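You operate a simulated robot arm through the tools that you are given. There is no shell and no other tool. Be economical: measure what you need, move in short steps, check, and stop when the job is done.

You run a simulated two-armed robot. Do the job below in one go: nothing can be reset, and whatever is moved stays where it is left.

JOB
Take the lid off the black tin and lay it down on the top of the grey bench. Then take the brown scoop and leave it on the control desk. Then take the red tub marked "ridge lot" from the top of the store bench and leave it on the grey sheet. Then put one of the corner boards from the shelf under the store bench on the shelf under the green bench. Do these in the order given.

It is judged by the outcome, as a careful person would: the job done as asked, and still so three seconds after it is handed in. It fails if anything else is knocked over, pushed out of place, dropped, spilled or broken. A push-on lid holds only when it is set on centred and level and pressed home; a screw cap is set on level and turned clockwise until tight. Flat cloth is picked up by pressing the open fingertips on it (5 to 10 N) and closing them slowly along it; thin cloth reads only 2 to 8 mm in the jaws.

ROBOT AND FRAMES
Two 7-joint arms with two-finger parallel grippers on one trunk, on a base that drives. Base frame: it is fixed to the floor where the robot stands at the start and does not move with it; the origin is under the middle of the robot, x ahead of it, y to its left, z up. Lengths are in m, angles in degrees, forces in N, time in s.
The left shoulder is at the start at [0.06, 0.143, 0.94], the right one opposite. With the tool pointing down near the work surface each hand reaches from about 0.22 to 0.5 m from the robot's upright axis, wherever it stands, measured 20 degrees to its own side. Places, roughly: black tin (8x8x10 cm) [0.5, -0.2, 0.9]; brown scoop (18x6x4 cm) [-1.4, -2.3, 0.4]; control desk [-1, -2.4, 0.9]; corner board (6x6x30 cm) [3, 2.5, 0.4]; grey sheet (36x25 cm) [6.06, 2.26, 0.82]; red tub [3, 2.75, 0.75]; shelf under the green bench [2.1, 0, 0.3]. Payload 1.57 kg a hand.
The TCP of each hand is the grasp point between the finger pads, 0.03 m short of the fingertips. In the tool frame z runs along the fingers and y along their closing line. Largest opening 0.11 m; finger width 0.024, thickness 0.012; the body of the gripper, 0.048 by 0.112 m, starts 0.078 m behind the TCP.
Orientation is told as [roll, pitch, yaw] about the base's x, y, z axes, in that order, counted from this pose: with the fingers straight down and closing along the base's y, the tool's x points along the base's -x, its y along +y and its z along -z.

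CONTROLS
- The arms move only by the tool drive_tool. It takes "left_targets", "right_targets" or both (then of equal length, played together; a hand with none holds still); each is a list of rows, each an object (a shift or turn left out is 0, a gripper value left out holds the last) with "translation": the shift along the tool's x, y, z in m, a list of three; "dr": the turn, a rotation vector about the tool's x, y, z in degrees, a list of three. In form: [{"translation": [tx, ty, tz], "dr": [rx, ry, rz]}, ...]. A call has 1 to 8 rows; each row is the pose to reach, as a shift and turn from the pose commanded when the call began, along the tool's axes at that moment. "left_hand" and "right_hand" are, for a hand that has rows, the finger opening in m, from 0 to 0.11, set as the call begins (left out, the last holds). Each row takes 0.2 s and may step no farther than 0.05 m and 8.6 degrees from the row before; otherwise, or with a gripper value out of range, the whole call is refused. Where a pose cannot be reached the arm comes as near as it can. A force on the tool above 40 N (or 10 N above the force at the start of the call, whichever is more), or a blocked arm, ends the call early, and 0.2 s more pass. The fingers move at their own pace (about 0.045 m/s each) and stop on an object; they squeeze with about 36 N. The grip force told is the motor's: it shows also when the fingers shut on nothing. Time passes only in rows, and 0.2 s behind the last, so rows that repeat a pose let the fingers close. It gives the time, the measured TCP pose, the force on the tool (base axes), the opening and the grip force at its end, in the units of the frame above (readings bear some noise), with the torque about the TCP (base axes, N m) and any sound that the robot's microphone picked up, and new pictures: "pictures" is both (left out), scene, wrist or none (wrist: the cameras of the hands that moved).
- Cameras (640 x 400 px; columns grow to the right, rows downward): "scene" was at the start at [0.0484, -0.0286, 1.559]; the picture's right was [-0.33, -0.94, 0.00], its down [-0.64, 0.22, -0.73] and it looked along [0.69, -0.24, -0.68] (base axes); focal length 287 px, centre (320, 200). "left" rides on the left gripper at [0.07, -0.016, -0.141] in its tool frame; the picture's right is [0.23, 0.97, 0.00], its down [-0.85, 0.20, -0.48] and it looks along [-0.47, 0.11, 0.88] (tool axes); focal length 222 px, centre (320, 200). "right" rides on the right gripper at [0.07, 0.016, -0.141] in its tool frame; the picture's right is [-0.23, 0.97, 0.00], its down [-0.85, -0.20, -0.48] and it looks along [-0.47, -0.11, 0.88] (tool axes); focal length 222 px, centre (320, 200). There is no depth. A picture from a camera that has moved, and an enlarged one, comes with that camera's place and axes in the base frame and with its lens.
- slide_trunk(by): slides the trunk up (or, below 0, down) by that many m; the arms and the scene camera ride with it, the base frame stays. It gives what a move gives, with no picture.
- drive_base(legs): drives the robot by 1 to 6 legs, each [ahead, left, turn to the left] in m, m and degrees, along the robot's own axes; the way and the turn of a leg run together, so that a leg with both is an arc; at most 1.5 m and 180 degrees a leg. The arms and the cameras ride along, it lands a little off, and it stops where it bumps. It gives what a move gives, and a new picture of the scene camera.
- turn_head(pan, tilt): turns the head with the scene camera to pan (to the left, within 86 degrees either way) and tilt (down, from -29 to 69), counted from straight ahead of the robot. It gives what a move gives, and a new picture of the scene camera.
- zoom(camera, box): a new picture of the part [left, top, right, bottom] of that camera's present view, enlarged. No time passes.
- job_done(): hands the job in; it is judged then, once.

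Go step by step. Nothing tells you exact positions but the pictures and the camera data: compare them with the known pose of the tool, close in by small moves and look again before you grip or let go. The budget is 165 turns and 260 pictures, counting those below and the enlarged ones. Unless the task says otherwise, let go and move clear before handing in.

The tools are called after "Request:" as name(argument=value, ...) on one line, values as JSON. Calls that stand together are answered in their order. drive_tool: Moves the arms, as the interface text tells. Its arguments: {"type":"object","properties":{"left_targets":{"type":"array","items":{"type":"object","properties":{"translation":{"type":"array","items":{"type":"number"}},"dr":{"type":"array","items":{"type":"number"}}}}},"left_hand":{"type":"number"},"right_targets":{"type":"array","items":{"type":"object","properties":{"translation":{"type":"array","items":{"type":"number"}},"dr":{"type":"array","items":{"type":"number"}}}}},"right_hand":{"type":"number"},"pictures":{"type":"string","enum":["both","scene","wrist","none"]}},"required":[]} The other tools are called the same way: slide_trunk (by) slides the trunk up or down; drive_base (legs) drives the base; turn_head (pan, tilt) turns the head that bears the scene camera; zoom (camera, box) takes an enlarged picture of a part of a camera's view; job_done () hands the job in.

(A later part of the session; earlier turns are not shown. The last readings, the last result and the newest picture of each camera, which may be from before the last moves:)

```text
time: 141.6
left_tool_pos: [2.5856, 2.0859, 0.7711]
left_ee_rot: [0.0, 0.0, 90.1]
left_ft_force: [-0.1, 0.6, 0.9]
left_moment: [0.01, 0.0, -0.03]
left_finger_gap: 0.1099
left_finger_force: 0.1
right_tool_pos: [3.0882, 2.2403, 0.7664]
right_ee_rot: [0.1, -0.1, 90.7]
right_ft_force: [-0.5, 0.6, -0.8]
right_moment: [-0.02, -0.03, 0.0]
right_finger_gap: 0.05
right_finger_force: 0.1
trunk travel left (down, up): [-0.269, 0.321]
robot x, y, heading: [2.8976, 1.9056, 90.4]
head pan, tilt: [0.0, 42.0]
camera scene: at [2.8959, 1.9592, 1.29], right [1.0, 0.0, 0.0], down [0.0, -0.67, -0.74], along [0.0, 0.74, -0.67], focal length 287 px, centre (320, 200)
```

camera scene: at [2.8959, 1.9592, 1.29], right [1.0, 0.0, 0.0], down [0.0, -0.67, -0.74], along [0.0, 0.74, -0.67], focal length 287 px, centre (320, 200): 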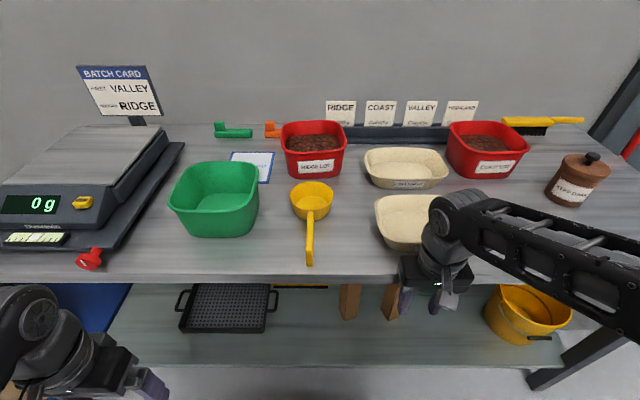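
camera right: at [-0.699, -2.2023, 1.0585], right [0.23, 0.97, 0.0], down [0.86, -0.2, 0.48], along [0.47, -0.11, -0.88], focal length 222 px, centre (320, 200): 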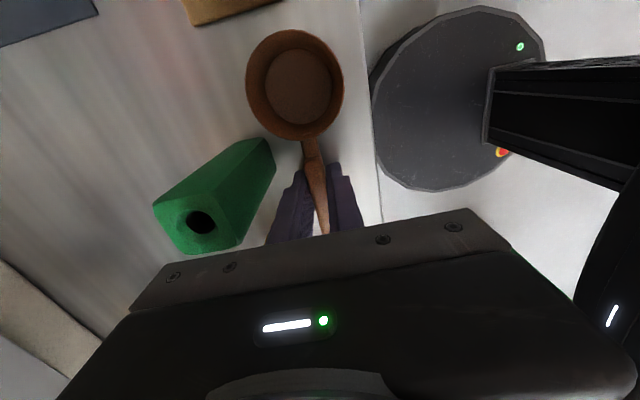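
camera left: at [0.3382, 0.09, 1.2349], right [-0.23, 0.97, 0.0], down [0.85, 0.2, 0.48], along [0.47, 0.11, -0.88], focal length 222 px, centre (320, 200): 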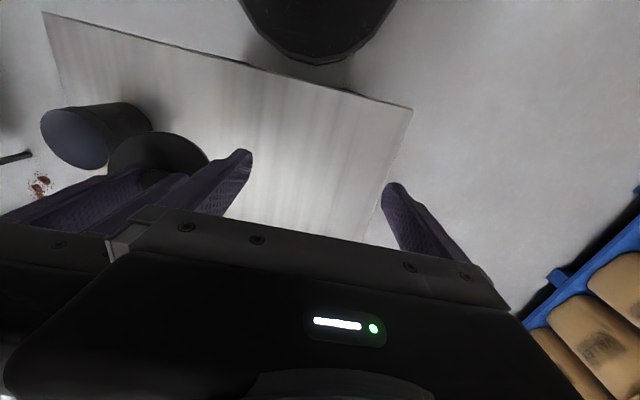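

Triangulating: bench top z ≈ 0.825, its front edge y ≈ 2.26, tub rim x 2.79–2.97, y 2.555–2.73, rim z ≈ 0.90, turned about 6°. I raise the trunk, align the base with the tub and tilt both hands forward.

Request:
slide_trunk(by=0.31)

Request:
drive_base(legs=[[0.05, -0.05, 5.3]])

Request:
drive_tool(left_targets=[{"translation": [-0.04, -0.018, 0], "dr": [0, -6.3, 0]}, {"translation": [-0.08, -0.036, 0], "dr": [0, -12.6, 0]}, {"translation": [-0.12, -0.055, 0], "dr": [0, -19, 0]}, {"translation": [-0.16, -0.073, 0], "dr": [0, -25.3, 0]}, {"translation": [-0.2, -0.092, 0], "dr": [0, -31.6, 0]}, {"translation": [-0.24, -0.11, 0], "dr": [0, -38, 0]}], right_targets=[{"translation": [-0.027, 0.008, 0], "dr": [0, -6.3, 0]}, {"translation": [-0.055, 0.017, 0], "dr": [0, -12.6, 0]}, {"translation": [-0.082, 0.025, 0], "dr": [0, -19, 0]}, {"translation": [-0.11, 0.033, 0], "dr": [0, -25.3, 0]}, {"translation": [-0.137, 0.042, 0], "dr": [0, -31.6, 0]}, {"translation": [-0.165, 0.05, 0], "dr": [0, -38, 0]}], left_hand=0.05, right_hand=0.05, pictures="scene")

```text
time: 144.7
left_tool_pos: [2.5841, 2.0869, 1.0815]
left_ee_rot: [-0.1, -0.1, 90.1]
left_ft_force: [0.7, -0.1, 0.5]
left_moment: [-0.01, 0.0, 0.0]
left_finger_gap: 0.1102
left_finger_force: 0.0
right_tool_pos: [3.0899, 2.2401, 1.0762]
right_ee_rot: [-0.1, 0.0, 90.8]
right_ft_force: [-0.6, 0.6, -0.3]
right_moment: [-0.02, 0.0, 0.0]
right_finger_gap: 0.05
right_finger_force: 0.1
trunk travel left (down, up): [-0.579, 0.011]
robot x, y, heading: [2.8916, 1.9065, 90.2]
head pan, tilt: [0.0, 42.0]
```

```text
time: 145.7
left_tool_pos: [2.6176, 2.1108, 1.0813]
left_ee_rot: [0.0, 0.0, 95.5]
left_ft_force: [0.1, 0.1, -0.7]
left_moment: [-0.06, 0.04, -0.05]
left_finger_gap: 0.1099
left_finger_force: 0.0
right_tool_pos: [3.1051, 2.3109, 1.0758]
right_ee_rot: [0.1, 0.0, 96.2]
right_ft_force: [0.0, -0.9, 0.3]
right_moment: [-0.04, 0.01, 0.02]
right_finger_gap: 0.05
right_finger_force: 0.0
trunk travel left (down, up): [-0.579, 0.011]
robot x, y, heading: [2.9434, 1.9596, 95.6]
head pan, tilt: [0.0, 42.0]
camera scene: at [2.9397, 2.0127, 1.5999], right [1.0, 0.1, 0.0], down [0.06, -0.67, -0.74], along [-0.07, 0.74, -0.67], focal length 287 px, centre (320, 200)
```

scene: 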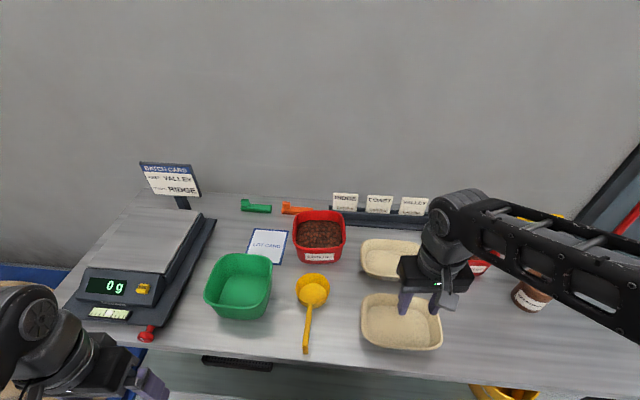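

```text
time: 147.1
left_tool_pos: [2.7045, 2.3591, 1.0806]
left_ee_rot: [-0.1, -38.0, 95.7]
left_ft_force: [0.6, 0.6, 0.6]
left_moment: [-0.01, 0.02, 0.0]
left_finger_gap: 0.0501
left_finger_force: 0.0
left hand out of reach, approached as far as the arm can: row 2, 3, 4, 5
right_tool_pos: [3.0358, 2.4691, 1.0757]
right_ee_rot: [0.2, -38.1, 96.2]
right_ft_force: [-0.1, 0.2, -0.5]
right_moment: [0.0, 0.0, 0.0]
right_finger_gap: 0.0499
right_finger_force: 0.0
trunk travel left (down, up): [-0.579, 0.011]
robot x, y, heading: [2.9411, 1.9567, 95.6]
head pan, tilt: [0.0, 42.0]
camera scene: at [2.9389, 2.0127, 1.5999], right [1.0, 0.1, 0.0], down [0.07, -0.67, -0.74], along [-0.07, 0.74, -0.67], focal length 287 px, centre (320, 200)
```

scene: 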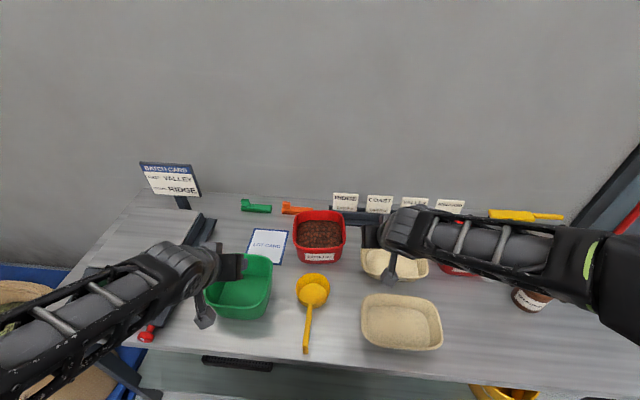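

Both hands are tilted. I bring them above the two side walls of the tub and look with the wrist cameras.

Request:
drive_tool(left_targets=[{"translation": [-0.0234, -0.0194, 0.0352]}, {"translation": [-0.0469, -0.0388, 0.0705]}, {"translation": [-0.0703, -0.0582, 0.1057]}, {"translation": [-0.0937, -0.0777, 0.141]}, {"translation": [-0.117, -0.097, 0.1762]}, {"translation": [-0.1406, -0.1165, 0.2115]}], right_targets=[{"translation": [-0.0135, 0.0087, 0.0267]}, {"translation": [-0.027, 0.0175, 0.0533]}, {"translation": [-0.0405, 0.0262, 0.08]}, {"translation": [-0.054, 0.035, 0.1067]}, {"translation": [-0.0675, 0.0437, 0.1333]}, {"translation": [-0.081, 0.0525, 0.16]}])

```text
time: 148.5
left_tool_pos: [2.7934, 2.6132, 1.0008]
left_ee_rot: [0.0, -38.0, 95.5]
left_ft_force: [-0.1, 0.6, 0.1]
left_moment: [-0.01, 0.03, 0.0]
left_finger_gap: 0.0503
left_finger_force: 0.1
right_tool_pos: [2.967, 2.6258, 0.9987]
right_ee_rot: [0.0, -38.0, 96.2]
right_ft_force: [-1.3, -0.1, -0.7]
right_moment: [0.01, -0.02, 0.04]
right_finger_gap: 0.0502
right_finger_force: 0.0
trunk travel left (down, up): [-0.579, 0.011]
robot x, y, heading: [2.9445, 1.9592, 95.7]
head pan, tilt: [0.0, 42.0]
camera scene: at [2.9386, 2.0134, 1.5999], right [1.0, 0.1, 0.0], down [0.07, -0.67, -0.74], along [-0.07, 0.74, -0.67], focal length 287 px, centre (320, 200)
camera right: at [2.9663, 2.4822, 1.0672], right [-0.99, 0.07, 0.14], down [0.16, 0.4, 0.9], along [0.01, 0.91, -0.4], focal length 222 px, centre (320, 200)
camera left: at [2.8237, 2.4738, 1.0682], right [-0.95, -0.27, -0.14], down [-0.24, 0.36, 0.9], along [-0.2, 0.89, -0.41], focal length 222 px, centre (320, 200)
```

scene: 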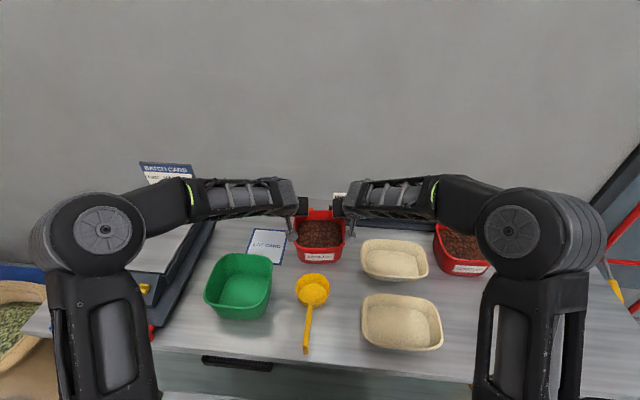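
right: 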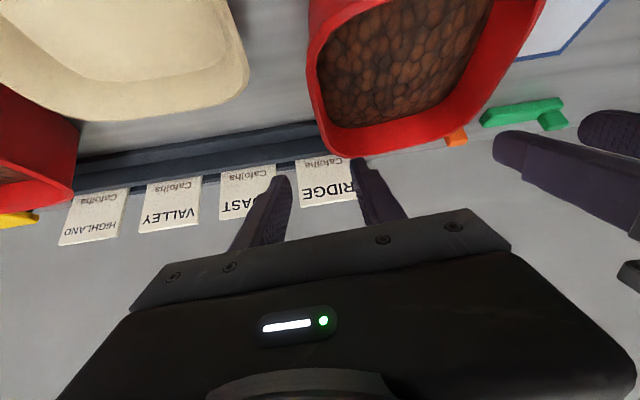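
left: 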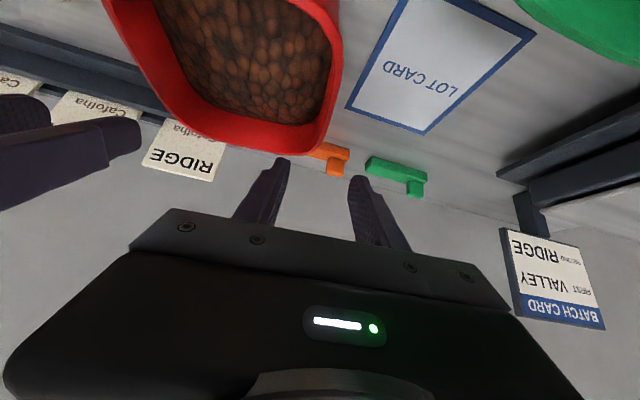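

The wrist views put the side walls at x ≈ 2.795 and 2.951 for y ≈ 2.62. I shift the right hand 16 mm inward and lower both to just above the rim.

Request:
drive_tool(left_targets=[{"translation": [0.0, -0.002, 0.0]}, {"translation": [0.0215, -0.002, 0.0276]}, {"translation": [0.043, -0.002, 0.0552]}], right_targets=[{"translation": [0.0, 0.016, 0.0]}, {"translation": [0.0215, 0.016, 0.0276]}, {"translation": [0.043, 0.016, 0.0552]}], pictures="both")

Request:
zoom(camera="scene", box=[260, 180, 380, 280])

```text
time: 149.3
left_tool_pos: [2.7966, 2.611, 0.9314]
left_ee_rot: [0.0, -38.0, 95.7]
left_ft_force: [0.1, -0.3, 0.8]
left_moment: [-0.04, -0.04, 0.0]
left_finger_gap: 0.0503
left_finger_force: 0.1
right_tool_pos: [2.9509, 2.6256, 0.931]
right_ee_rot: [0.0, -38.2, 96.2]
right_ft_force: [-0.3, -0.1, 1.1]
right_moment: [0.02, -0.02, -0.03]
right_finger_gap: 0.0503
right_finger_force: 0.0
trunk travel left (down, up): [-0.579, 0.011]
robot x, y, heading: [2.9467, 1.956, 95.9]
head pan, tilt: [0.0, 42.0]
camera scene: at [2.938, 2.0124, 1.6], right [1.0, 0.1, 0.0], down [0.07, -0.67, -0.74], along [-0.07, 0.74, -0.67], focal length 287 px, centre (320, 200)
camera right: at [2.9497, 2.4803, 0.9984], right [-0.99, 0.07, 0.14], down [0.16, 0.4, 0.9], along [0.01, 0.91, -0.4], focal length 222 px, centre (320, 200)
camera left: at [2.8271, 2.471, 0.9995], right [-0.95, -0.27, -0.14], down [-0.24, 0.36, 0.9], along [-0.2, 0.89, -0.41], focal length 222 px, centre (320, 200)
```

scene: 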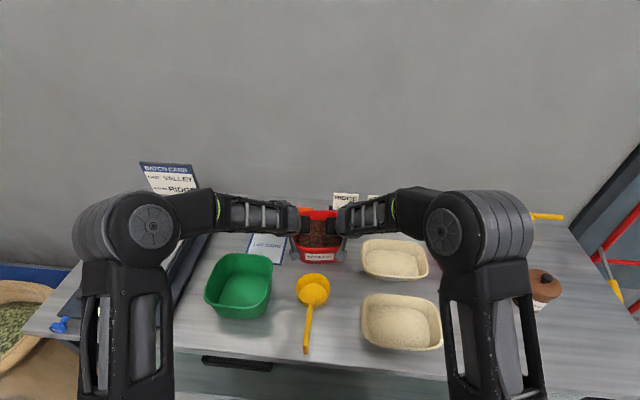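
right: 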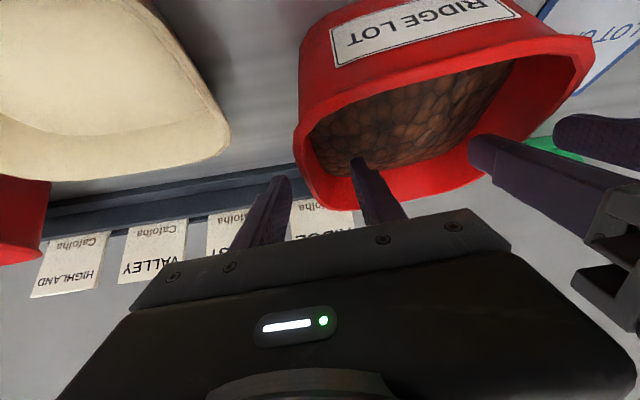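
left: 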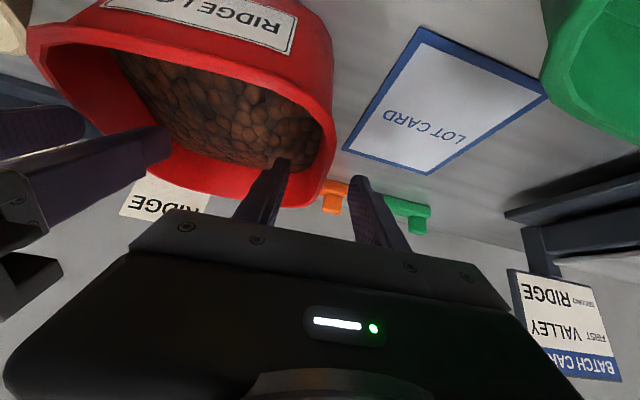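

```text
4.00 times, centred on (320, 230) of scene
camera zoom: at [2.938, 2.0124, 1.6], right [1.0, 0.1, 0.0], down [0.07, -0.67, -0.74], along [-0.07, 0.74, -0.67], focal length 1146 px, centre (320, 80)
```

zoom: 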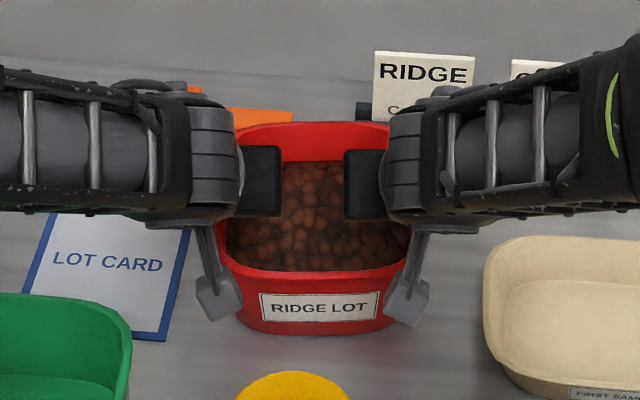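

The fingertips straddle both walls nicely. Small corrections of a few mm, then down about 28 mm.

Request:
drive_tool(left_targets=[{"translation": [0.0, 0.003, 0.0]}, {"translation": [0.0086, 0.003, 0.011]}, {"translation": [0.0172, 0.003, 0.022]}], right_targets=[{"translation": [0.0, -0.007, 0.0]}, {"translation": [0.0086, -0.007, 0.011]}, {"translation": [0.0172, -0.007, 0.022]}], pictures="wrist")

```text
time: 150.1
left_tool_pos: [2.7933, 2.6094, 0.9035]
left_ee_rot: [0.0, -38.0, 95.7]
left_ft_force: [-1.2, 0.2, 0.6]
left_moment: [-0.01, 0.01, 0.01]
left_finger_gap: 0.05
left_finger_force: 0.0
right_tool_pos: [2.9569, 2.6244, 0.9032]
right_ee_rot: [0.0, -38.1, 96.2]
right_ft_force: [0.5, -0.8, 0.8]
right_moment: [0.0, -0.01, -0.02]
right_finger_gap: 0.0499
right_finger_force: 0.0
trunk travel left (down, up): [-0.579, 0.011]
robot x, y, heading: [2.9436, 1.9585, 95.5]
head pan, tilt: [0.0, 42.0]
camera right: at [2.9565, 2.4802, 0.9709], right [-0.99, 0.07, 0.14], down [0.16, 0.4, 0.9], along [0.01, 0.91, -0.4], focal length 222 px, centre (320, 200)
camera left: at [2.8242, 2.4703, 0.9723], right [-0.95, -0.27, -0.14], down [-0.24, 0.36, 0.9], along [-0.2, 0.89, -0.4], focal length 222 px, centre (320, 200)
```

right: 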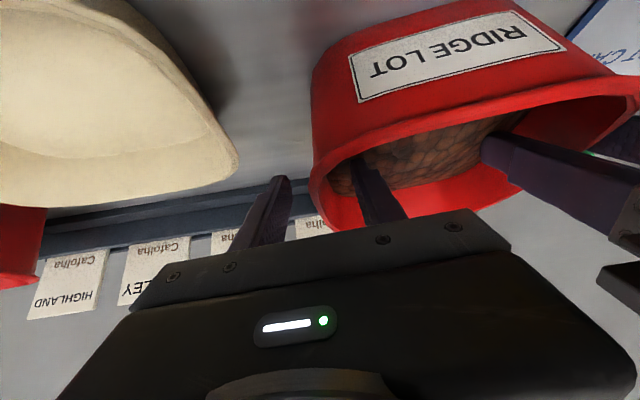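
left: 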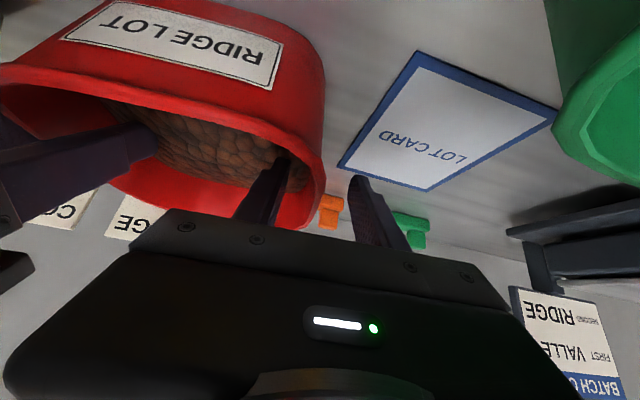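

No contact yet, inner fingers are inside the walls. I lower 6 mm more and close both hands together.

Request:
drive_tool(left_targets=[{"translation": [0.0037, 0.0, 0.0047]}, {"translation": [0.0037, 0, 0.0047]}], right_targets=[{"translation": [0.0037, 0.0, 0.0047]}, {"translation": [0.0037, 0, 0.0047]}], pictures="none")

Request:
drive_tool(left_targets=[{}, {}, {}, {}], right_targets=[{}, {}, {}, {}], left_hand=0.0, right_hand=0.0, pictures="wrist")

```text
time: 150.7
left_tool_pos: [2.7931, 2.6088, 0.8972]
left_ee_rot: [-0.1, -38.0, 95.7]
left_ft_force: [-0.3, -1.3, -0.2]
left_moment: [0.04, 0.02, 0.01]
left_finger_gap: 0.0503
left_finger_force: 0.1
right_tool_pos: [2.9579, 2.6237, 0.8983]
right_ee_rot: [0.1, -38.0, 96.3]
right_ft_force: [0.2, -1.0, -0.5]
right_moment: [0.03, 0.02, -0.02]
right_finger_gap: 0.0502
right_finger_force: 0.0
trunk travel left (down, up): [-0.579, 0.011]
robot x, y, heading: [2.9419, 1.9623, 95.4]
head pan, tilt: [0.0, 42.0]
```

```text
time: 151.7
left_tool_pos: [2.7989, 2.6094, 0.8982]
left_ee_rot: [-0.5, -37.9, 95.7]
left_ft_force: [18.9, -2.2, 1.0]
left_moment: [0.0, -1.29, -0.26]
left_finger_gap: 0.0061
left_finger_force: 25.4
right_tool_pos: [2.9528, 2.6237, 0.8972]
right_ee_rot: [0.4, -38.3, 96.3]
right_ft_force: [-16.9, 3.7, 1.6]
right_moment: [-0.05, 0.8, -0.23]
right_finger_gap: 0.0063
right_finger_force: 26.0
trunk travel left (down, up): [-0.579, 0.011]
robot x, y, heading: [2.9429, 1.9602, 95.6]
head pan, tilt: [0.0, 42.0]
camera right: at [2.9545, 2.4794, 0.9669], right [-0.99, 0.07, 0.15], down [0.16, 0.4, 0.9], along [0.0, 0.92, -0.4], focal length 222 px, centre (320, 200)
camera left: at [2.8272, 2.4691, 0.9663], right [-0.95, -0.27, -0.15], down [-0.24, 0.36, 0.9], along [-0.19, 0.89, -0.41], focal length 222 px, centre (320, 200)
```

right: 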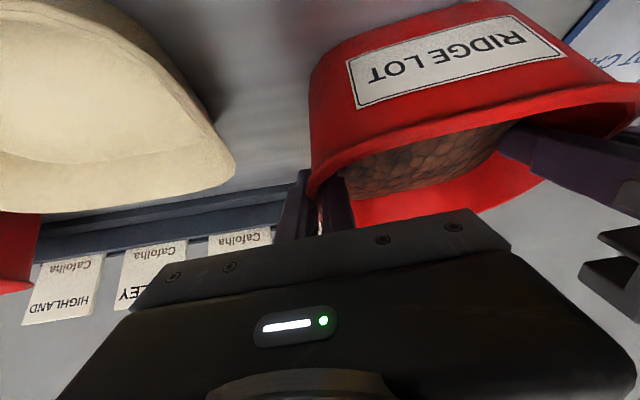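
left: 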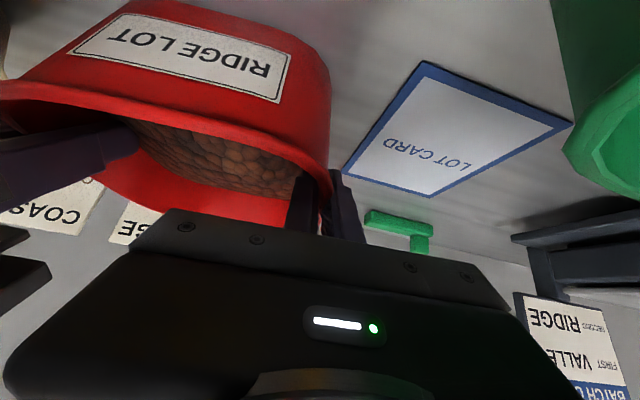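

Both walls are held (6 mm). I relax the sideways strain by 5 mm each, then lift straight up 6 cm together.

Request:
drive_tool(left_targets=[{"translation": [0, -0.005, 0]}, {"translation": [0, -0.005, 0]}, {"translation": [-0.006, -0.005, -0.008]}, {"translation": [-0.0123, -0.005, -0.0158]}, {"translation": [-0.0246, -0.005, -0.0315]}, {"translation": [-0.037, -0.005, -0.0473]}], right_targets=[{"translation": [0, 0.005, 0]}, {"translation": [0, 0.005, 0]}, {"translation": [-0.006, 0.005, -0.008]}, {"translation": [-0.0123, 0.005, -0.0158]}, {"translation": [-0.0246, 0.005, -0.0315]}, {"translation": [-0.037, 0.005, -0.0473]}])

Request:
zoom(camera="scene", box=[260, 180, 380, 280])

```text
time: 153.1
left_tool_pos: [2.798, 2.61, 0.9574]
left_ee_rot: [0.0, -38.0, 95.7]
left_ft_force: [1.7, 0.4, -2.9]
left_moment: [0.55, -1.11, -0.05]
left_finger_gap: 0.0057
left_finger_force: 26.6
right_tool_pos: [2.9539, 2.6235, 0.958]
right_ee_rot: [0.0, -37.9, 96.0]
right_ft_force: [-2.5, -0.5, -3.2]
right_moment: [-0.63, 1.09, 0.13]
right_finger_gap: 0.0066
right_finger_force: 26.0
trunk travel left (down, up): [-0.579, 0.011]
robot x, y, heading: [2.9412, 1.9566, 95.8]
head pan, tilt: [0.0, 42.0]
camera scene: at [2.9386, 2.0115, 1.5999], right [1.0, 0.1, 0.0], down [0.07, -0.67, -0.74], along [-0.07, 0.74, -0.67], focal length 287 px, centre (320, 200)
camera right: at [2.9529, 2.4796, 1.0255], right [-0.99, 0.07, 0.14], down [0.16, 0.4, 0.9], along [0.01, 0.91, -0.4], focal length 222 px, centre (320, 200)
camera left: at [2.8286, 2.4705, 1.0249], right [-0.95, -0.27, -0.14], down [-0.24, 0.36, 0.9], along [-0.2, 0.89, -0.4], focal length 222 px, centre (320, 200)
```

scene: 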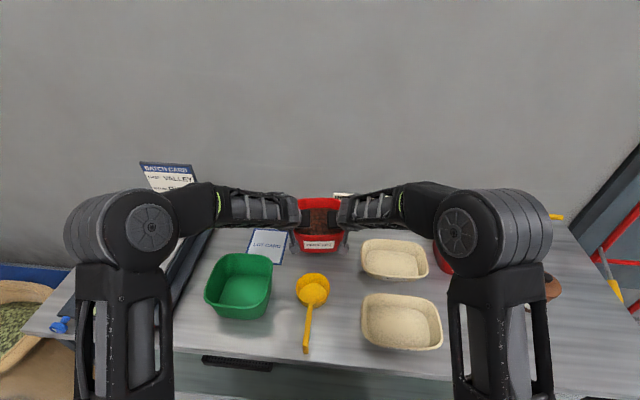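
right: 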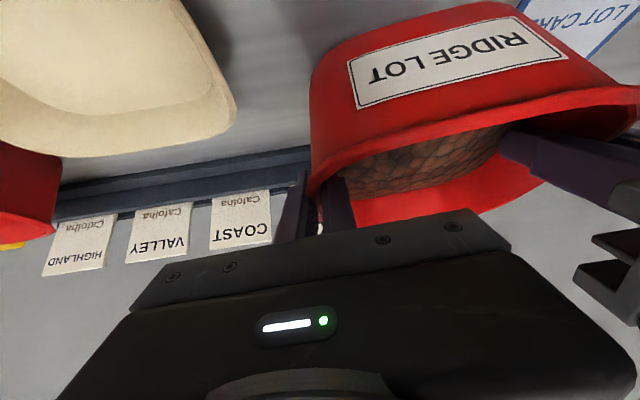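
left: 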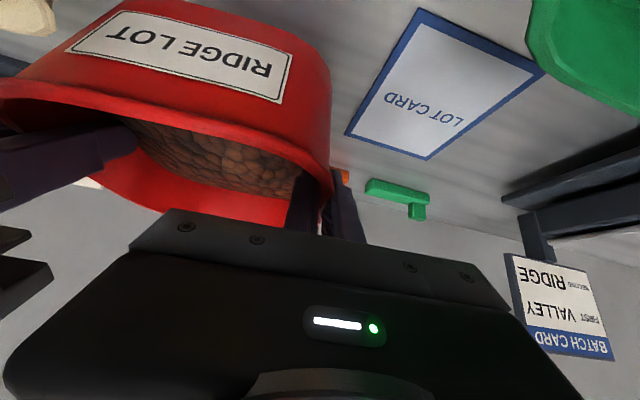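

```text
4.00 times, centred on (320, 230) of scene
camera zoom: at [2.9386, 2.0115, 1.5999], right [1.0, 0.1, 0.0], down [0.07, -0.67, -0.74], along [-0.07, 0.74, -0.67], focal length 1146 px, centre (320, 80)
```

zoom: 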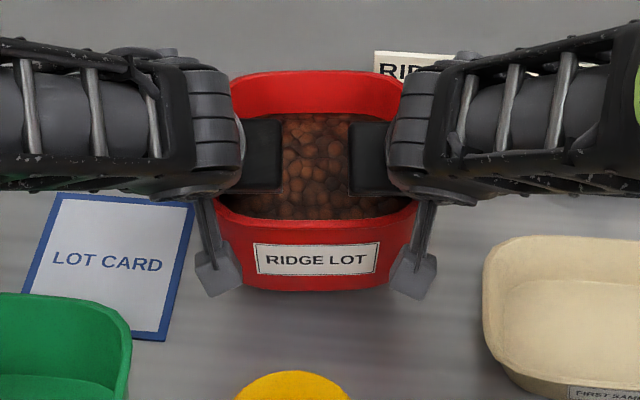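

The tub is up and level, its load shared. I raise it 8 cm more and draw it in toward the robot.

Request:
drive_tool(left_targets=[{"translation": [-0.0164, 0, -0.021]}, {"translation": [-0.0329, 0, -0.042]}, {"translation": [-0.0493, 0, -0.063]}, {"translation": [-0.025, 0, -0.082]}, {"translation": [0.0, 0, -0.102]}, {"translation": [0.025, 0, -0.121]}, {"translation": [0.05, 0, -0.141]}, {"translation": [0.074, 0, -0.16]}], right_targets=[{"translation": [-0.0164, 0, -0.021]}, {"translation": [-0.0329, 0, -0.042]}, {"translation": [-0.0493, 0, -0.063]}, {"translation": [-0.025, 0, -0.082]}, {"translation": [0.0, 0, -0.102]}, {"translation": [0.025, 0, -0.121]}, {"translation": [0.05, 0, -0.141]}, {"translation": [0.074, 0, -0.16]}], pictures="scene")

```text
time: 154.9
left_tool_pos: [2.8138, 2.455, 1.0402]
left_ee_rot: [-0.1, -38.1, 95.6]
left_ft_force: [5.1, 0.8, -3.8]
left_moment: [0.67, -1.08, -0.06]
left_finger_gap: 0.0055
left_finger_force: 25.5
right_tool_pos: [2.969, 2.466, 1.0377]
right_ee_rot: [0.1, -38.2, 96.1]
right_ft_force: [-4.3, -1.8, -2.0]
right_moment: [-0.72, 1.16, 0.18]
right_finger_gap: 0.0068
right_finger_force: 26.1
trunk travel left (down, up): [-0.579, 0.011]
robot x, y, heading: [2.9457, 1.9579, 95.6]
head pan, tilt: [0.0, 42.0]
camera scene: at [2.9386, 2.0102, 1.6], right [1.0, 0.1, 0.0], down [0.07, -0.67, -0.74], along [-0.07, 0.74, -0.67], focal length 287 px, centre (320, 200)
```

scene: 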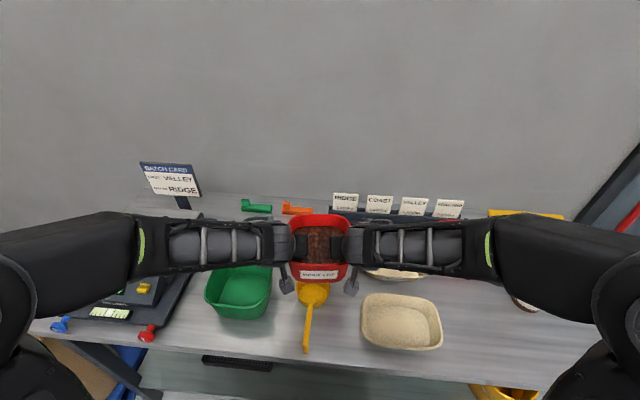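

I back away from the bench and turn to face along +x to find the grey sheet.

Request:
drive_base(legs=[[-0.6, 0, 0], [0, 0, -95.6]])

Request:
turn_head(pan=10, tilt=12)

Request:
zoom(camera="scene", box=[150, 120, 470, 320])

```text
time: 162.3
left_tool_pos: [3.5072, 1.4525, 1.0386]
left_ee_rot: [-0.2, -38.0, 1.8]
left_ft_force: [-2.2, -15.7, -0.9]
left_moment: [-1.28, -0.17, -0.2]
left_finger_gap: 0.0054
left_finger_force: 25.4
right_tool_pos: [3.5088, 1.2964, 1.0372]
right_ee_rot: [0.1, -38.1, 2.4]
right_ft_force: [2.5, 16.5, -5.8]
right_moment: [0.86, 0.26, -0.15]
right_finger_gap: 0.0067
right_finger_force: 26.5
trunk travel left (down, up): [-0.579, 0.011]
robot x, y, heading: [3.0048, 1.3527, 2.1]
head pan, tilt: [0.0, 42.0]
camera scene: at [3.058, 1.3563, 1.6], right [0.03, -1.0, 0.0], down [-0.67, -0.02, -0.74], along [0.74, 0.02, -0.67], focal length 287 px, centre (320, 200)
```

scene: 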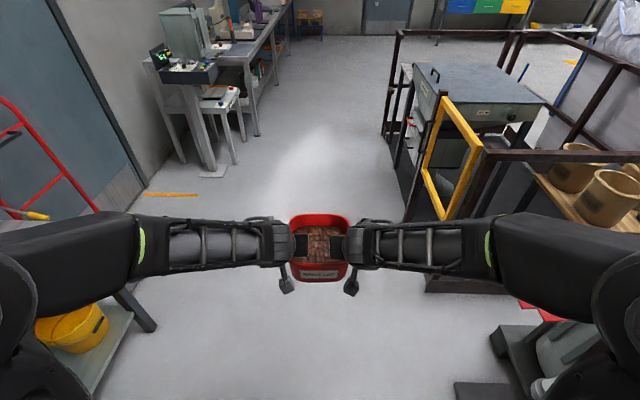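

```text
time: 163.3
left_tool_pos: [3.5075, 1.4521, 1.039]
left_ee_rot: [-0.2, -38.0, 1.7]
left_ft_force: [-1.9, -1.2, -3.0]
left_moment: [-1.09, -0.02, -0.07]
left_finger_gap: 0.0054
left_finger_force: 25.5
right_tool_pos: [3.5101, 1.2961, 1.0368]
right_ee_rot: [0.1, -38.1, 2.5]
right_ft_force: [1.4, -0.1, -4.2]
right_moment: [0.89, 0.13, -0.18]
right_finger_gap: 0.007
right_finger_force: 26.6
trunk travel left (down, up): [-0.579, 0.011]
robot x, y, heading: [3.0046, 1.3566, 1.9]
head pan, tilt: [10.0, 12.0]
camera scene: at [3.0657, 1.3728, 1.6473], right [0.2, -0.98, 0.0], down [-0.2, -0.04, -0.98], along [0.96, 0.2, -0.21], focal length 287 px, centre (320, 200)
```

scene: 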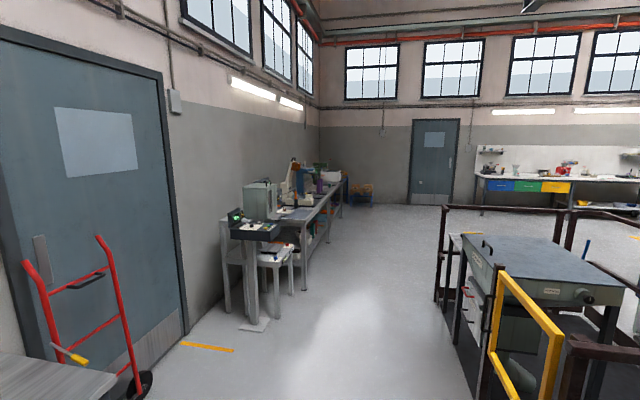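

```text
2.00 times, centred on (310, 220) of scene
camera zoom: at [3.0657, 1.3728, 1.6473], right [0.2, -0.98, 0.0], down [-0.2, -0.04, -0.98], along [0.96, 0.2, -0.21], focal length 573 px, centre (340, 160)
```

zoom: 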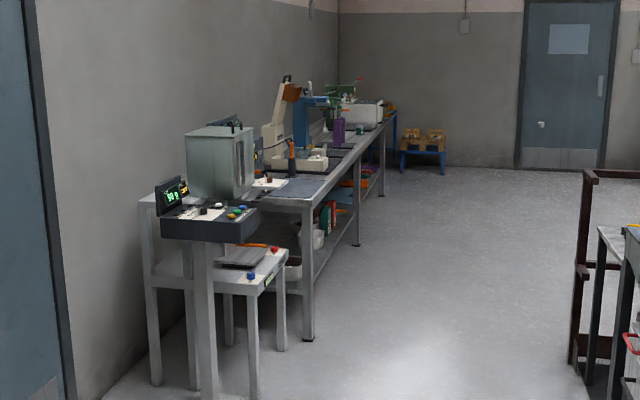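

The grey sheet lies on the front near end of the bench at about [6.1, 2.25]. I drive along the aisle, then turn to face the bench.

Request:
drive_base(legs=[[1.5, 0, -2], [1.5, 0.03, 0], [0, 0, 90]])

Request:
turn_head(pan=0, tilt=38)

```text
refused: leg 2 is longer than a leg can be; nothing moved
```

```text
time: 164.2
left_tool_pos: [3.5077, 1.4517, 1.0385]
left_ee_rot: [-0.1, -38.0, 1.8]
left_ft_force: [-1.4, 0.1, -1.6]
left_moment: [-1.12, -0.01, -0.07]
left_finger_gap: 0.005
left_finger_force: 25.7
right_tool_pos: [3.5093, 1.2964, 1.0355]
right_ee_rot: [0.1, -38.1, 2.3]
right_ft_force: [1.5, -0.2, -4.3]
right_moment: [0.94, 0.16, -0.12]
right_finger_gap: 0.0068
right_finger_force: 26.3
trunk travel left (down, up): [-0.579, 0.011]
robot x, y, heading: [3.0037, 1.3553, 1.7]
head pan, tilt: [0.0, 38.0]
camera scene: at [3.0607, 1.3565, 1.606], right [0.03, -1.0, 0.0], down [-0.61, -0.02, -0.79], along [0.79, 0.03, -0.62], focal length 287 px, centre (320, 200)
```

scene: 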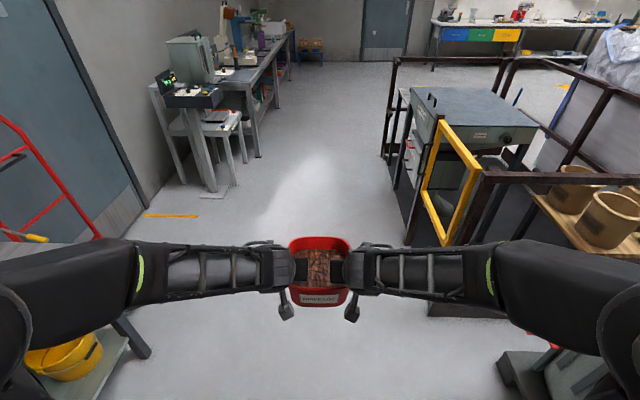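

Request:
drive_base(legs=[[1.45, 0.1, -1.7], [1.45, 0.0, 0], [0, 0, 90]])

Request:
turn_head(pan=0, tilt=42)

```text
time: 182.0
left_tool_pos: [5.7683, 2.0193, 1.0392]
left_ee_rot: [-0.4, -38.1, 92.6]
left_ft_force: [3.2, -2.3, 0.6]
left_moment: [0.23, -1.08, -0.08]
left_finger_gap: 0.0052
left_finger_force: 24.9
right_tool_pos: [5.9243, 2.0233, 1.0369]
right_ee_rot: [0.2, -38.1, 93.1]
right_ft_force: [-2.3, 3.0, -5.9]
right_moment: [-0.28, 0.57, -0.41]
right_finger_gap: 0.0072
right_finger_force: 26.5
trunk travel left (down, up): [-0.579, 0.011]
robot x, y, heading: [5.8686, 1.5176, 92.6]
head pan, tilt: [0.0, 38.0]
camera scene: at [5.8688, 1.5729, 1.6059], right [1.0, 0.05, 0.0], down [0.03, -0.62, -0.79], along [-0.04, 0.79, -0.62], focal length 287 px, centre (320, 200)
```

scene: 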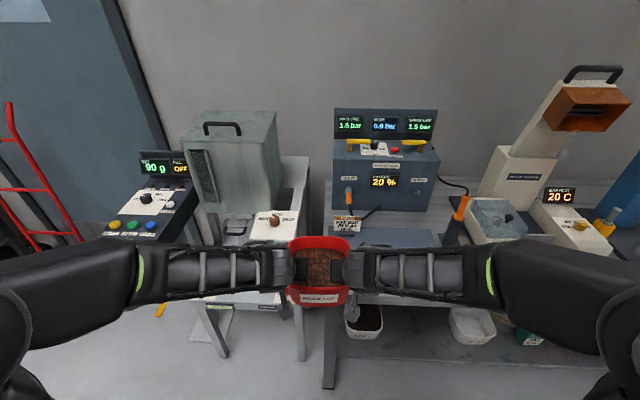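

```text
time: 182.6
left_tool_pos: [5.768, 2.0196, 1.0382]
left_ee_rot: [-0.4, -37.9, 92.6]
left_ft_force: [0.0, -2.1, -1.3]
left_moment: [0.11, -1.08, -0.08]
left_finger_gap: 0.0051
left_finger_force: 25.6
right_tool_pos: [5.924, 2.024, 1.036]
right_ee_rot: [0.1, -38.1, 93.1]
right_ft_force: [0.4, 1.7, -4.4]
right_moment: [-0.18, 0.74, -0.29]
right_finger_gap: 0.0069
right_finger_force: 26.3
trunk travel left (down, up): [-0.579, 0.011]
robot x, y, heading: [5.874, 1.5154, 92.7]
head pan, tilt: [0.0, 42.0]
camera scene: at [5.8691, 1.5702, 1.6], right [1.0, 0.05, 0.0], down [0.03, -0.67, -0.74], along [-0.03, 0.74, -0.67], focal length 287 px, centre (320, 200)
```

scene: 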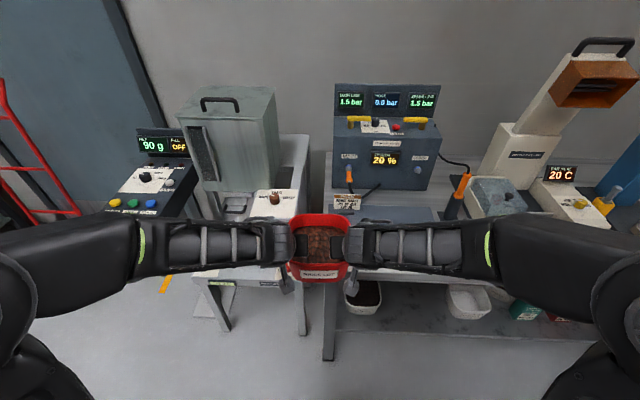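

The sheet is right of the arms. I strafe 0.22 m to the right and look past the arms for its edges.

Request:
drive_base(legs=[[0.0, -0.22, -2.6]])

Request:
zoom(camera="scene", box=[230, 150, 470, 310])

Request:
zoom(camera="right", box=[0, 0, 640, 400])

Request:
zoom(camera="left", box=[0, 0, 640, 400])

```text
time: 184.3
left_tool_pos: [6.0162, 2.0281, 1.0379]
left_ee_rot: [-0.2, -38.0, 90.2]
left_ft_force: [0.6, -2.6, -0.4]
left_moment: [0.12, -1.04, -0.07]
left_finger_gap: 0.0052
left_finger_force: 25.1
right_tool_pos: [6.172, 2.0258, 1.0357]
right_ee_rot: [0.2, -38.0, 90.7]
right_ft_force: [0.6, 2.0, -5.0]
right_moment: [-0.23, 0.81, -0.23]
right_finger_gap: 0.0071
right_finger_force: 26.4
trunk travel left (down, up): [-0.579, 0.011]
robot x, y, heading: [6.0991, 1.5237, 90.2]
head pan, tilt: [0.0, 42.0]
camera scene: at [6.098, 1.5756, 1.6], right [1.0, 0.0, 0.0], down [0.0, -0.67, -0.74], along [0.0, 0.74, -0.67], focal length 287 px, centre (320, 200)
```

scene: 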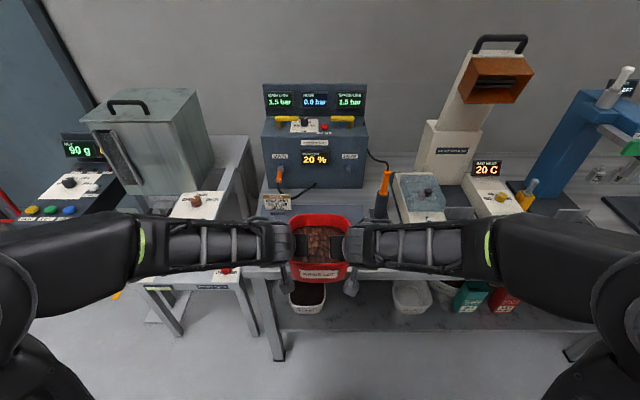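

```text
2.50 times, centred on (350, 230) of scene
camera zoom: at [6.098, 1.5756, 1.6], right [1.0, 0.0, 0.0], down [0.0, -0.67, -0.74], along [0.0, 0.74, -0.67], focal length 716 px, centre (245, 125)
```

zoom: 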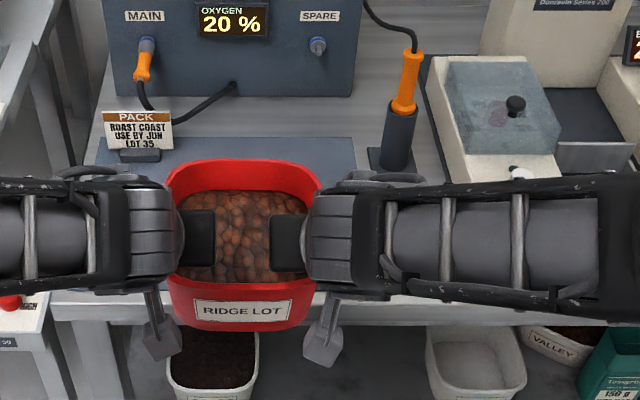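

```text
1.00 times, centred on (320, 200) of right (not enlarged: the box is as wide or as high as the picture)
camera zoom: at [6.1581, 1.8836, 1.1043], right [-0.98, 0.17, 0.14], down [0.2, 0.38, 0.9], along [0.1, 0.91, -0.4], focal length 222 px, centre (320, 200)
```

zoom: 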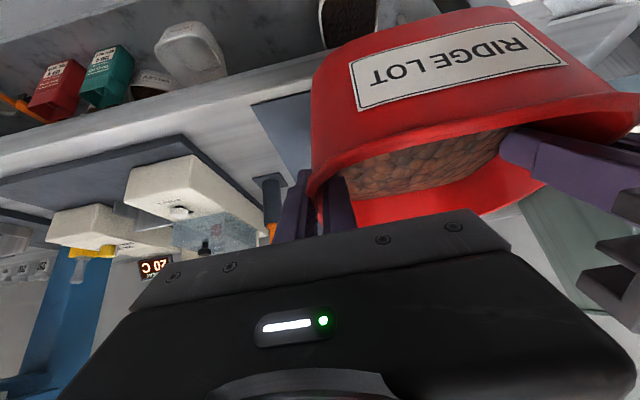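

```text
1.00 times, centred on (320, 200) of left (not enlarged: the box is as wide or as high as the picture)
camera zoom: at [6.0323, 1.8869, 1.1061], right [-0.97, -0.18, -0.14], down [-0.2, 0.38, 0.9], along [-0.11, 0.91, -0.41], focal length 222 px, centre (320, 200)
```

zoom: 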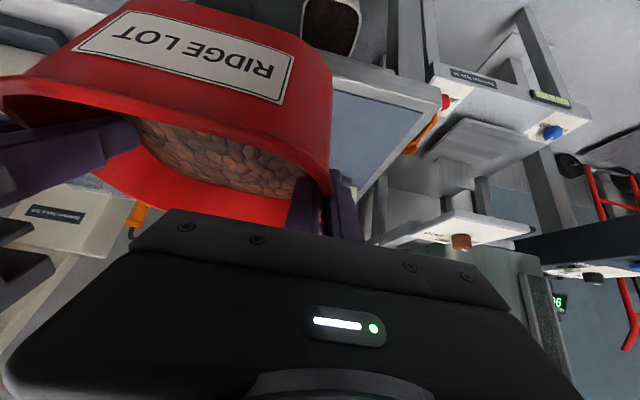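

The sheet spans x 5.88–6.26, y 2.11–2.39 (centre ≈ [6.068, 2.25]); the tub must go 2.6 cm left and 19 cm ahead. I drive most of that.

Request:
drive_base(legs=[[0.15, 0.026, 0]])

Request:
zoom(camera="right", box=[0, 0, 640, 400])

Request:
zoom(camera="left", box=[0, 0, 640, 400])

```text
time: 185.7
left_tool_pos: [5.9899, 2.1799, 1.0377]
left_ee_rot: [-0.3, -37.8, 90.2]
left_ft_force: [0.1, -2.3, -1.8]
left_moment: [-0.03, -1.07, -0.05]
left_finger_gap: 0.0049
left_finger_force: 25.5
right_tool_pos: [6.1458, 2.1774, 1.0357]
right_ee_rot: [0.2, -38.0, 90.6]
right_ft_force: [0.1, 2.9, -5.8]
right_moment: [-0.1, 0.79, -0.3]
right_finger_gap: 0.0069
right_finger_force: 26.6
trunk travel left (down, up): [-0.579, 0.011]
robot x, y, heading: [6.0703, 1.6749, 90.2]
head pan, tilt: [0.0, 42.0]
camera scene: at [6.0698, 1.7277, 1.5999], right [1.0, 0.0, 0.0], down [0.0, -0.67, -0.74], along [0.0, 0.74, -0.67], focal length 287 px, centre (320, 200)
```

scene: 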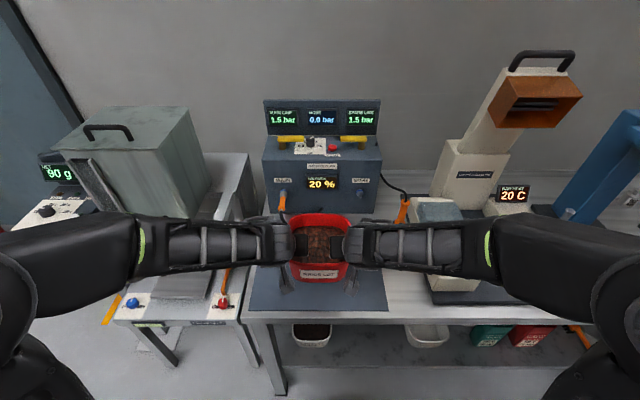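

```text
1.00 times, centred on (320, 200) of right (not enlarged: the box is as wide or as high as the picture)
camera zoom: at [6.1309, 2.0349, 1.1038], right [-0.98, 0.17, 0.14], down [0.2, 0.38, 0.9], along [0.1, 0.91, -0.41], focal length 222 px, centre (320, 200)
```

zoom: 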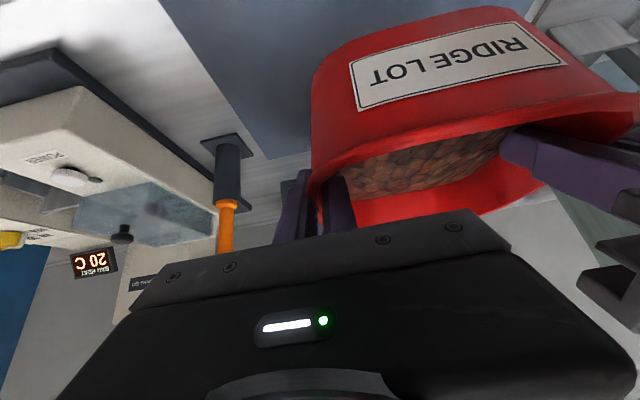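

```text
1.00 times, centred on (320, 200) of left (not enlarged: the box is as wide or as high as the picture)
camera zoom: at [6.0051, 2.0384, 1.1056], right [-0.97, -0.18, -0.14], down [-0.2, 0.38, 0.9], along [-0.11, 0.91, -0.41], focal length 222 px, centre (320, 200)
```

zoom: 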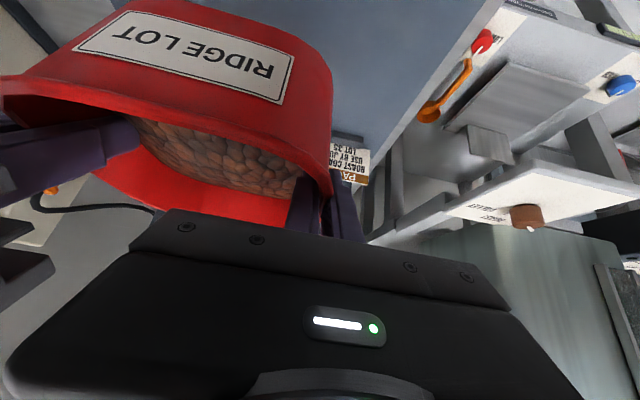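

The tub is centred over the sheet left-to-right. I move 3 cm forward and lower 6 cm.

Request:
drive_tool(left_targets=[{"translation": [-0.0236, 0, 0.0185]}, {"translation": [-0.0052, 0, 0.042]}, {"translation": [0.0134, 0, 0.0658]}], right_targets=[{"translation": [-0.0236, 0, 0.0185]}, {"translation": [-0.0052, 0, 0.042]}, {"translation": [0.0134, 0, 0.0658]}], pictures="scene")

Request:
zoom(camera="left", box=[0, 0, 640, 400])

Request:
zoom(camera="scene", box=[240, 200, 400, 320])

```text
time: 186.5
left_tool_pos: [5.9893, 2.2095, 0.9778]
left_ee_rot: [-0.3, -37.9, 90.3]
left_ft_force: [0.7, -1.7, -0.6]
left_moment: [-0.14, -1.07, -0.11]
left_finger_gap: 0.0051
left_finger_force: 25.3
right_tool_pos: [6.146, 2.206, 0.9759]
right_ee_rot: [0.2, -38.0, 90.6]
right_ft_force: [0.1, 2.3, -6.5]
right_moment: [0.0, 0.71, -0.31]
right_finger_gap: 0.0072
right_finger_force: 26.8
trunk travel left (down, up): [-0.579, 0.011]
robot x, y, heading: [6.0733, 1.673, 89.9]
head pan, tilt: [0.0, 42.0]
camera scene: at [6.07, 1.7279, 1.5999], right [1.0, 0.0, 0.0], down [0.0, -0.67, -0.74], along [0.0, 0.74, -0.67], focal length 287 px, centre (320, 200)
```

scene: 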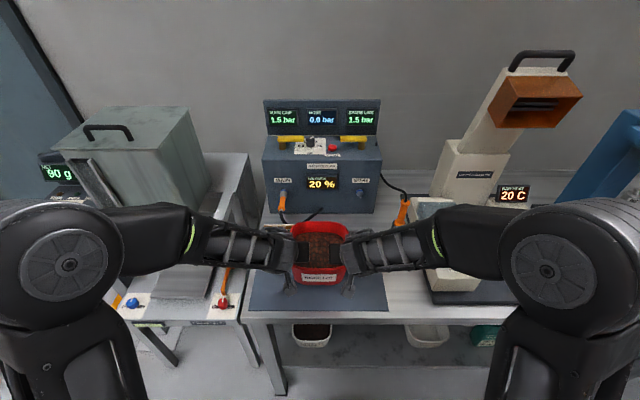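

```text
1.00 times, centred on (320, 200) of left (not enlarged: the box is as wide or as high as the picture)
camera zoom: at [6.0053, 2.0674, 1.046], right [-0.97, -0.18, -0.14], down [-0.2, 0.38, 0.9], along [-0.11, 0.91, -0.41], focal length 222 px, centre (320, 200)
```

zoom: 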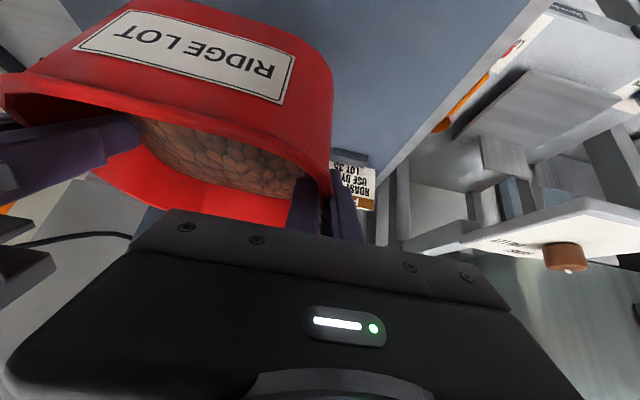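

```text
3.33 times, centred on (320, 260) of scene
camera zoom: at [6.07, 1.7279, 1.5999], right [1.0, 0.0, 0.0], down [0.0, -0.67, -0.74], along [0.0, 0.74, -0.67], focal length 955 px, centre (320, 0)
```

zoom: 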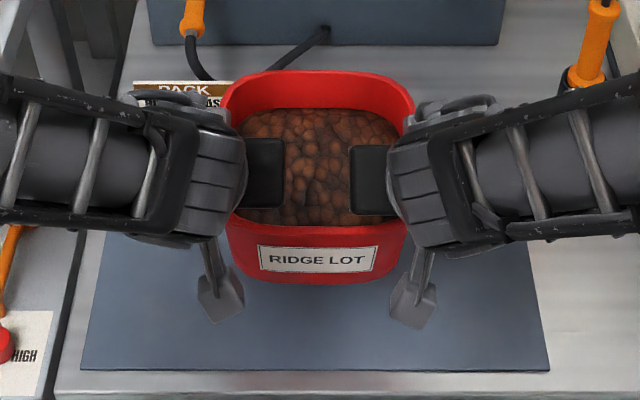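

I lower further in small steps, watching for touch.

Request:
drive_tool(left_targets=[{"translation": [0.0123, 0, 0.0158]}, {"translation": [0.0216, 0, 0.0276]}, {"translation": [0.0277, 0, 0.0355]}, {"translation": [0.0339, 0, 0.0433]}], right_targets=[{"translation": [0.0123, 0, 0.0158]}, {"translation": [0.0216, 0, 0.0276]}, {"translation": [0.0277, 0, 0.0355]}, {"translation": [0.0339, 0, 0.0433]}], pictures="none")

Request:
zoom(camera="scene", box=[240, 200, 400, 320])

```text
time: 187.5
left_tool_pos: [5.9896, 2.2091, 0.9221]
left_ee_rot: [-0.2, -38.0, 90.2]
left_ft_force: [-1.8, -4.4, 2.8]
left_moment: [-0.17, -1.06, -0.07]
left_finger_gap: 0.0052
left_finger_force: 25.6
right_tool_pos: [6.1448, 2.208, 0.9198]
right_ee_rot: [0.0, -38.1, 90.5]
right_ft_force: [1.6, 5.5, -8.0]
right_moment: [0.0, 0.24, -0.76]
right_finger_gap: 0.0068
right_finger_force: 26.4
trunk travel left (down, up): [-0.579, 0.011]
robot x, y, heading: [6.0722, 1.6728, 90.3]
head pan, tilt: [0.0, 42.0]
```

```text
3.33 times, centred on (320, 260) of scene
camera zoom: at [6.0702, 1.7262, 1.6], right [1.0, 0.0, 0.0], down [0.0, -0.67, -0.74], along [0.0, 0.74, -0.67], focal length 955 px, centre (320, 0)
```

zoom: 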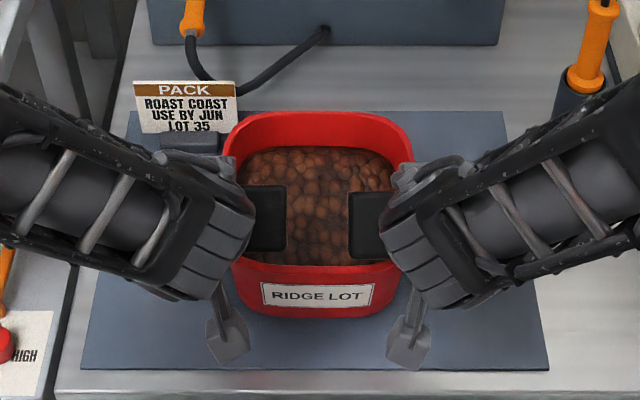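

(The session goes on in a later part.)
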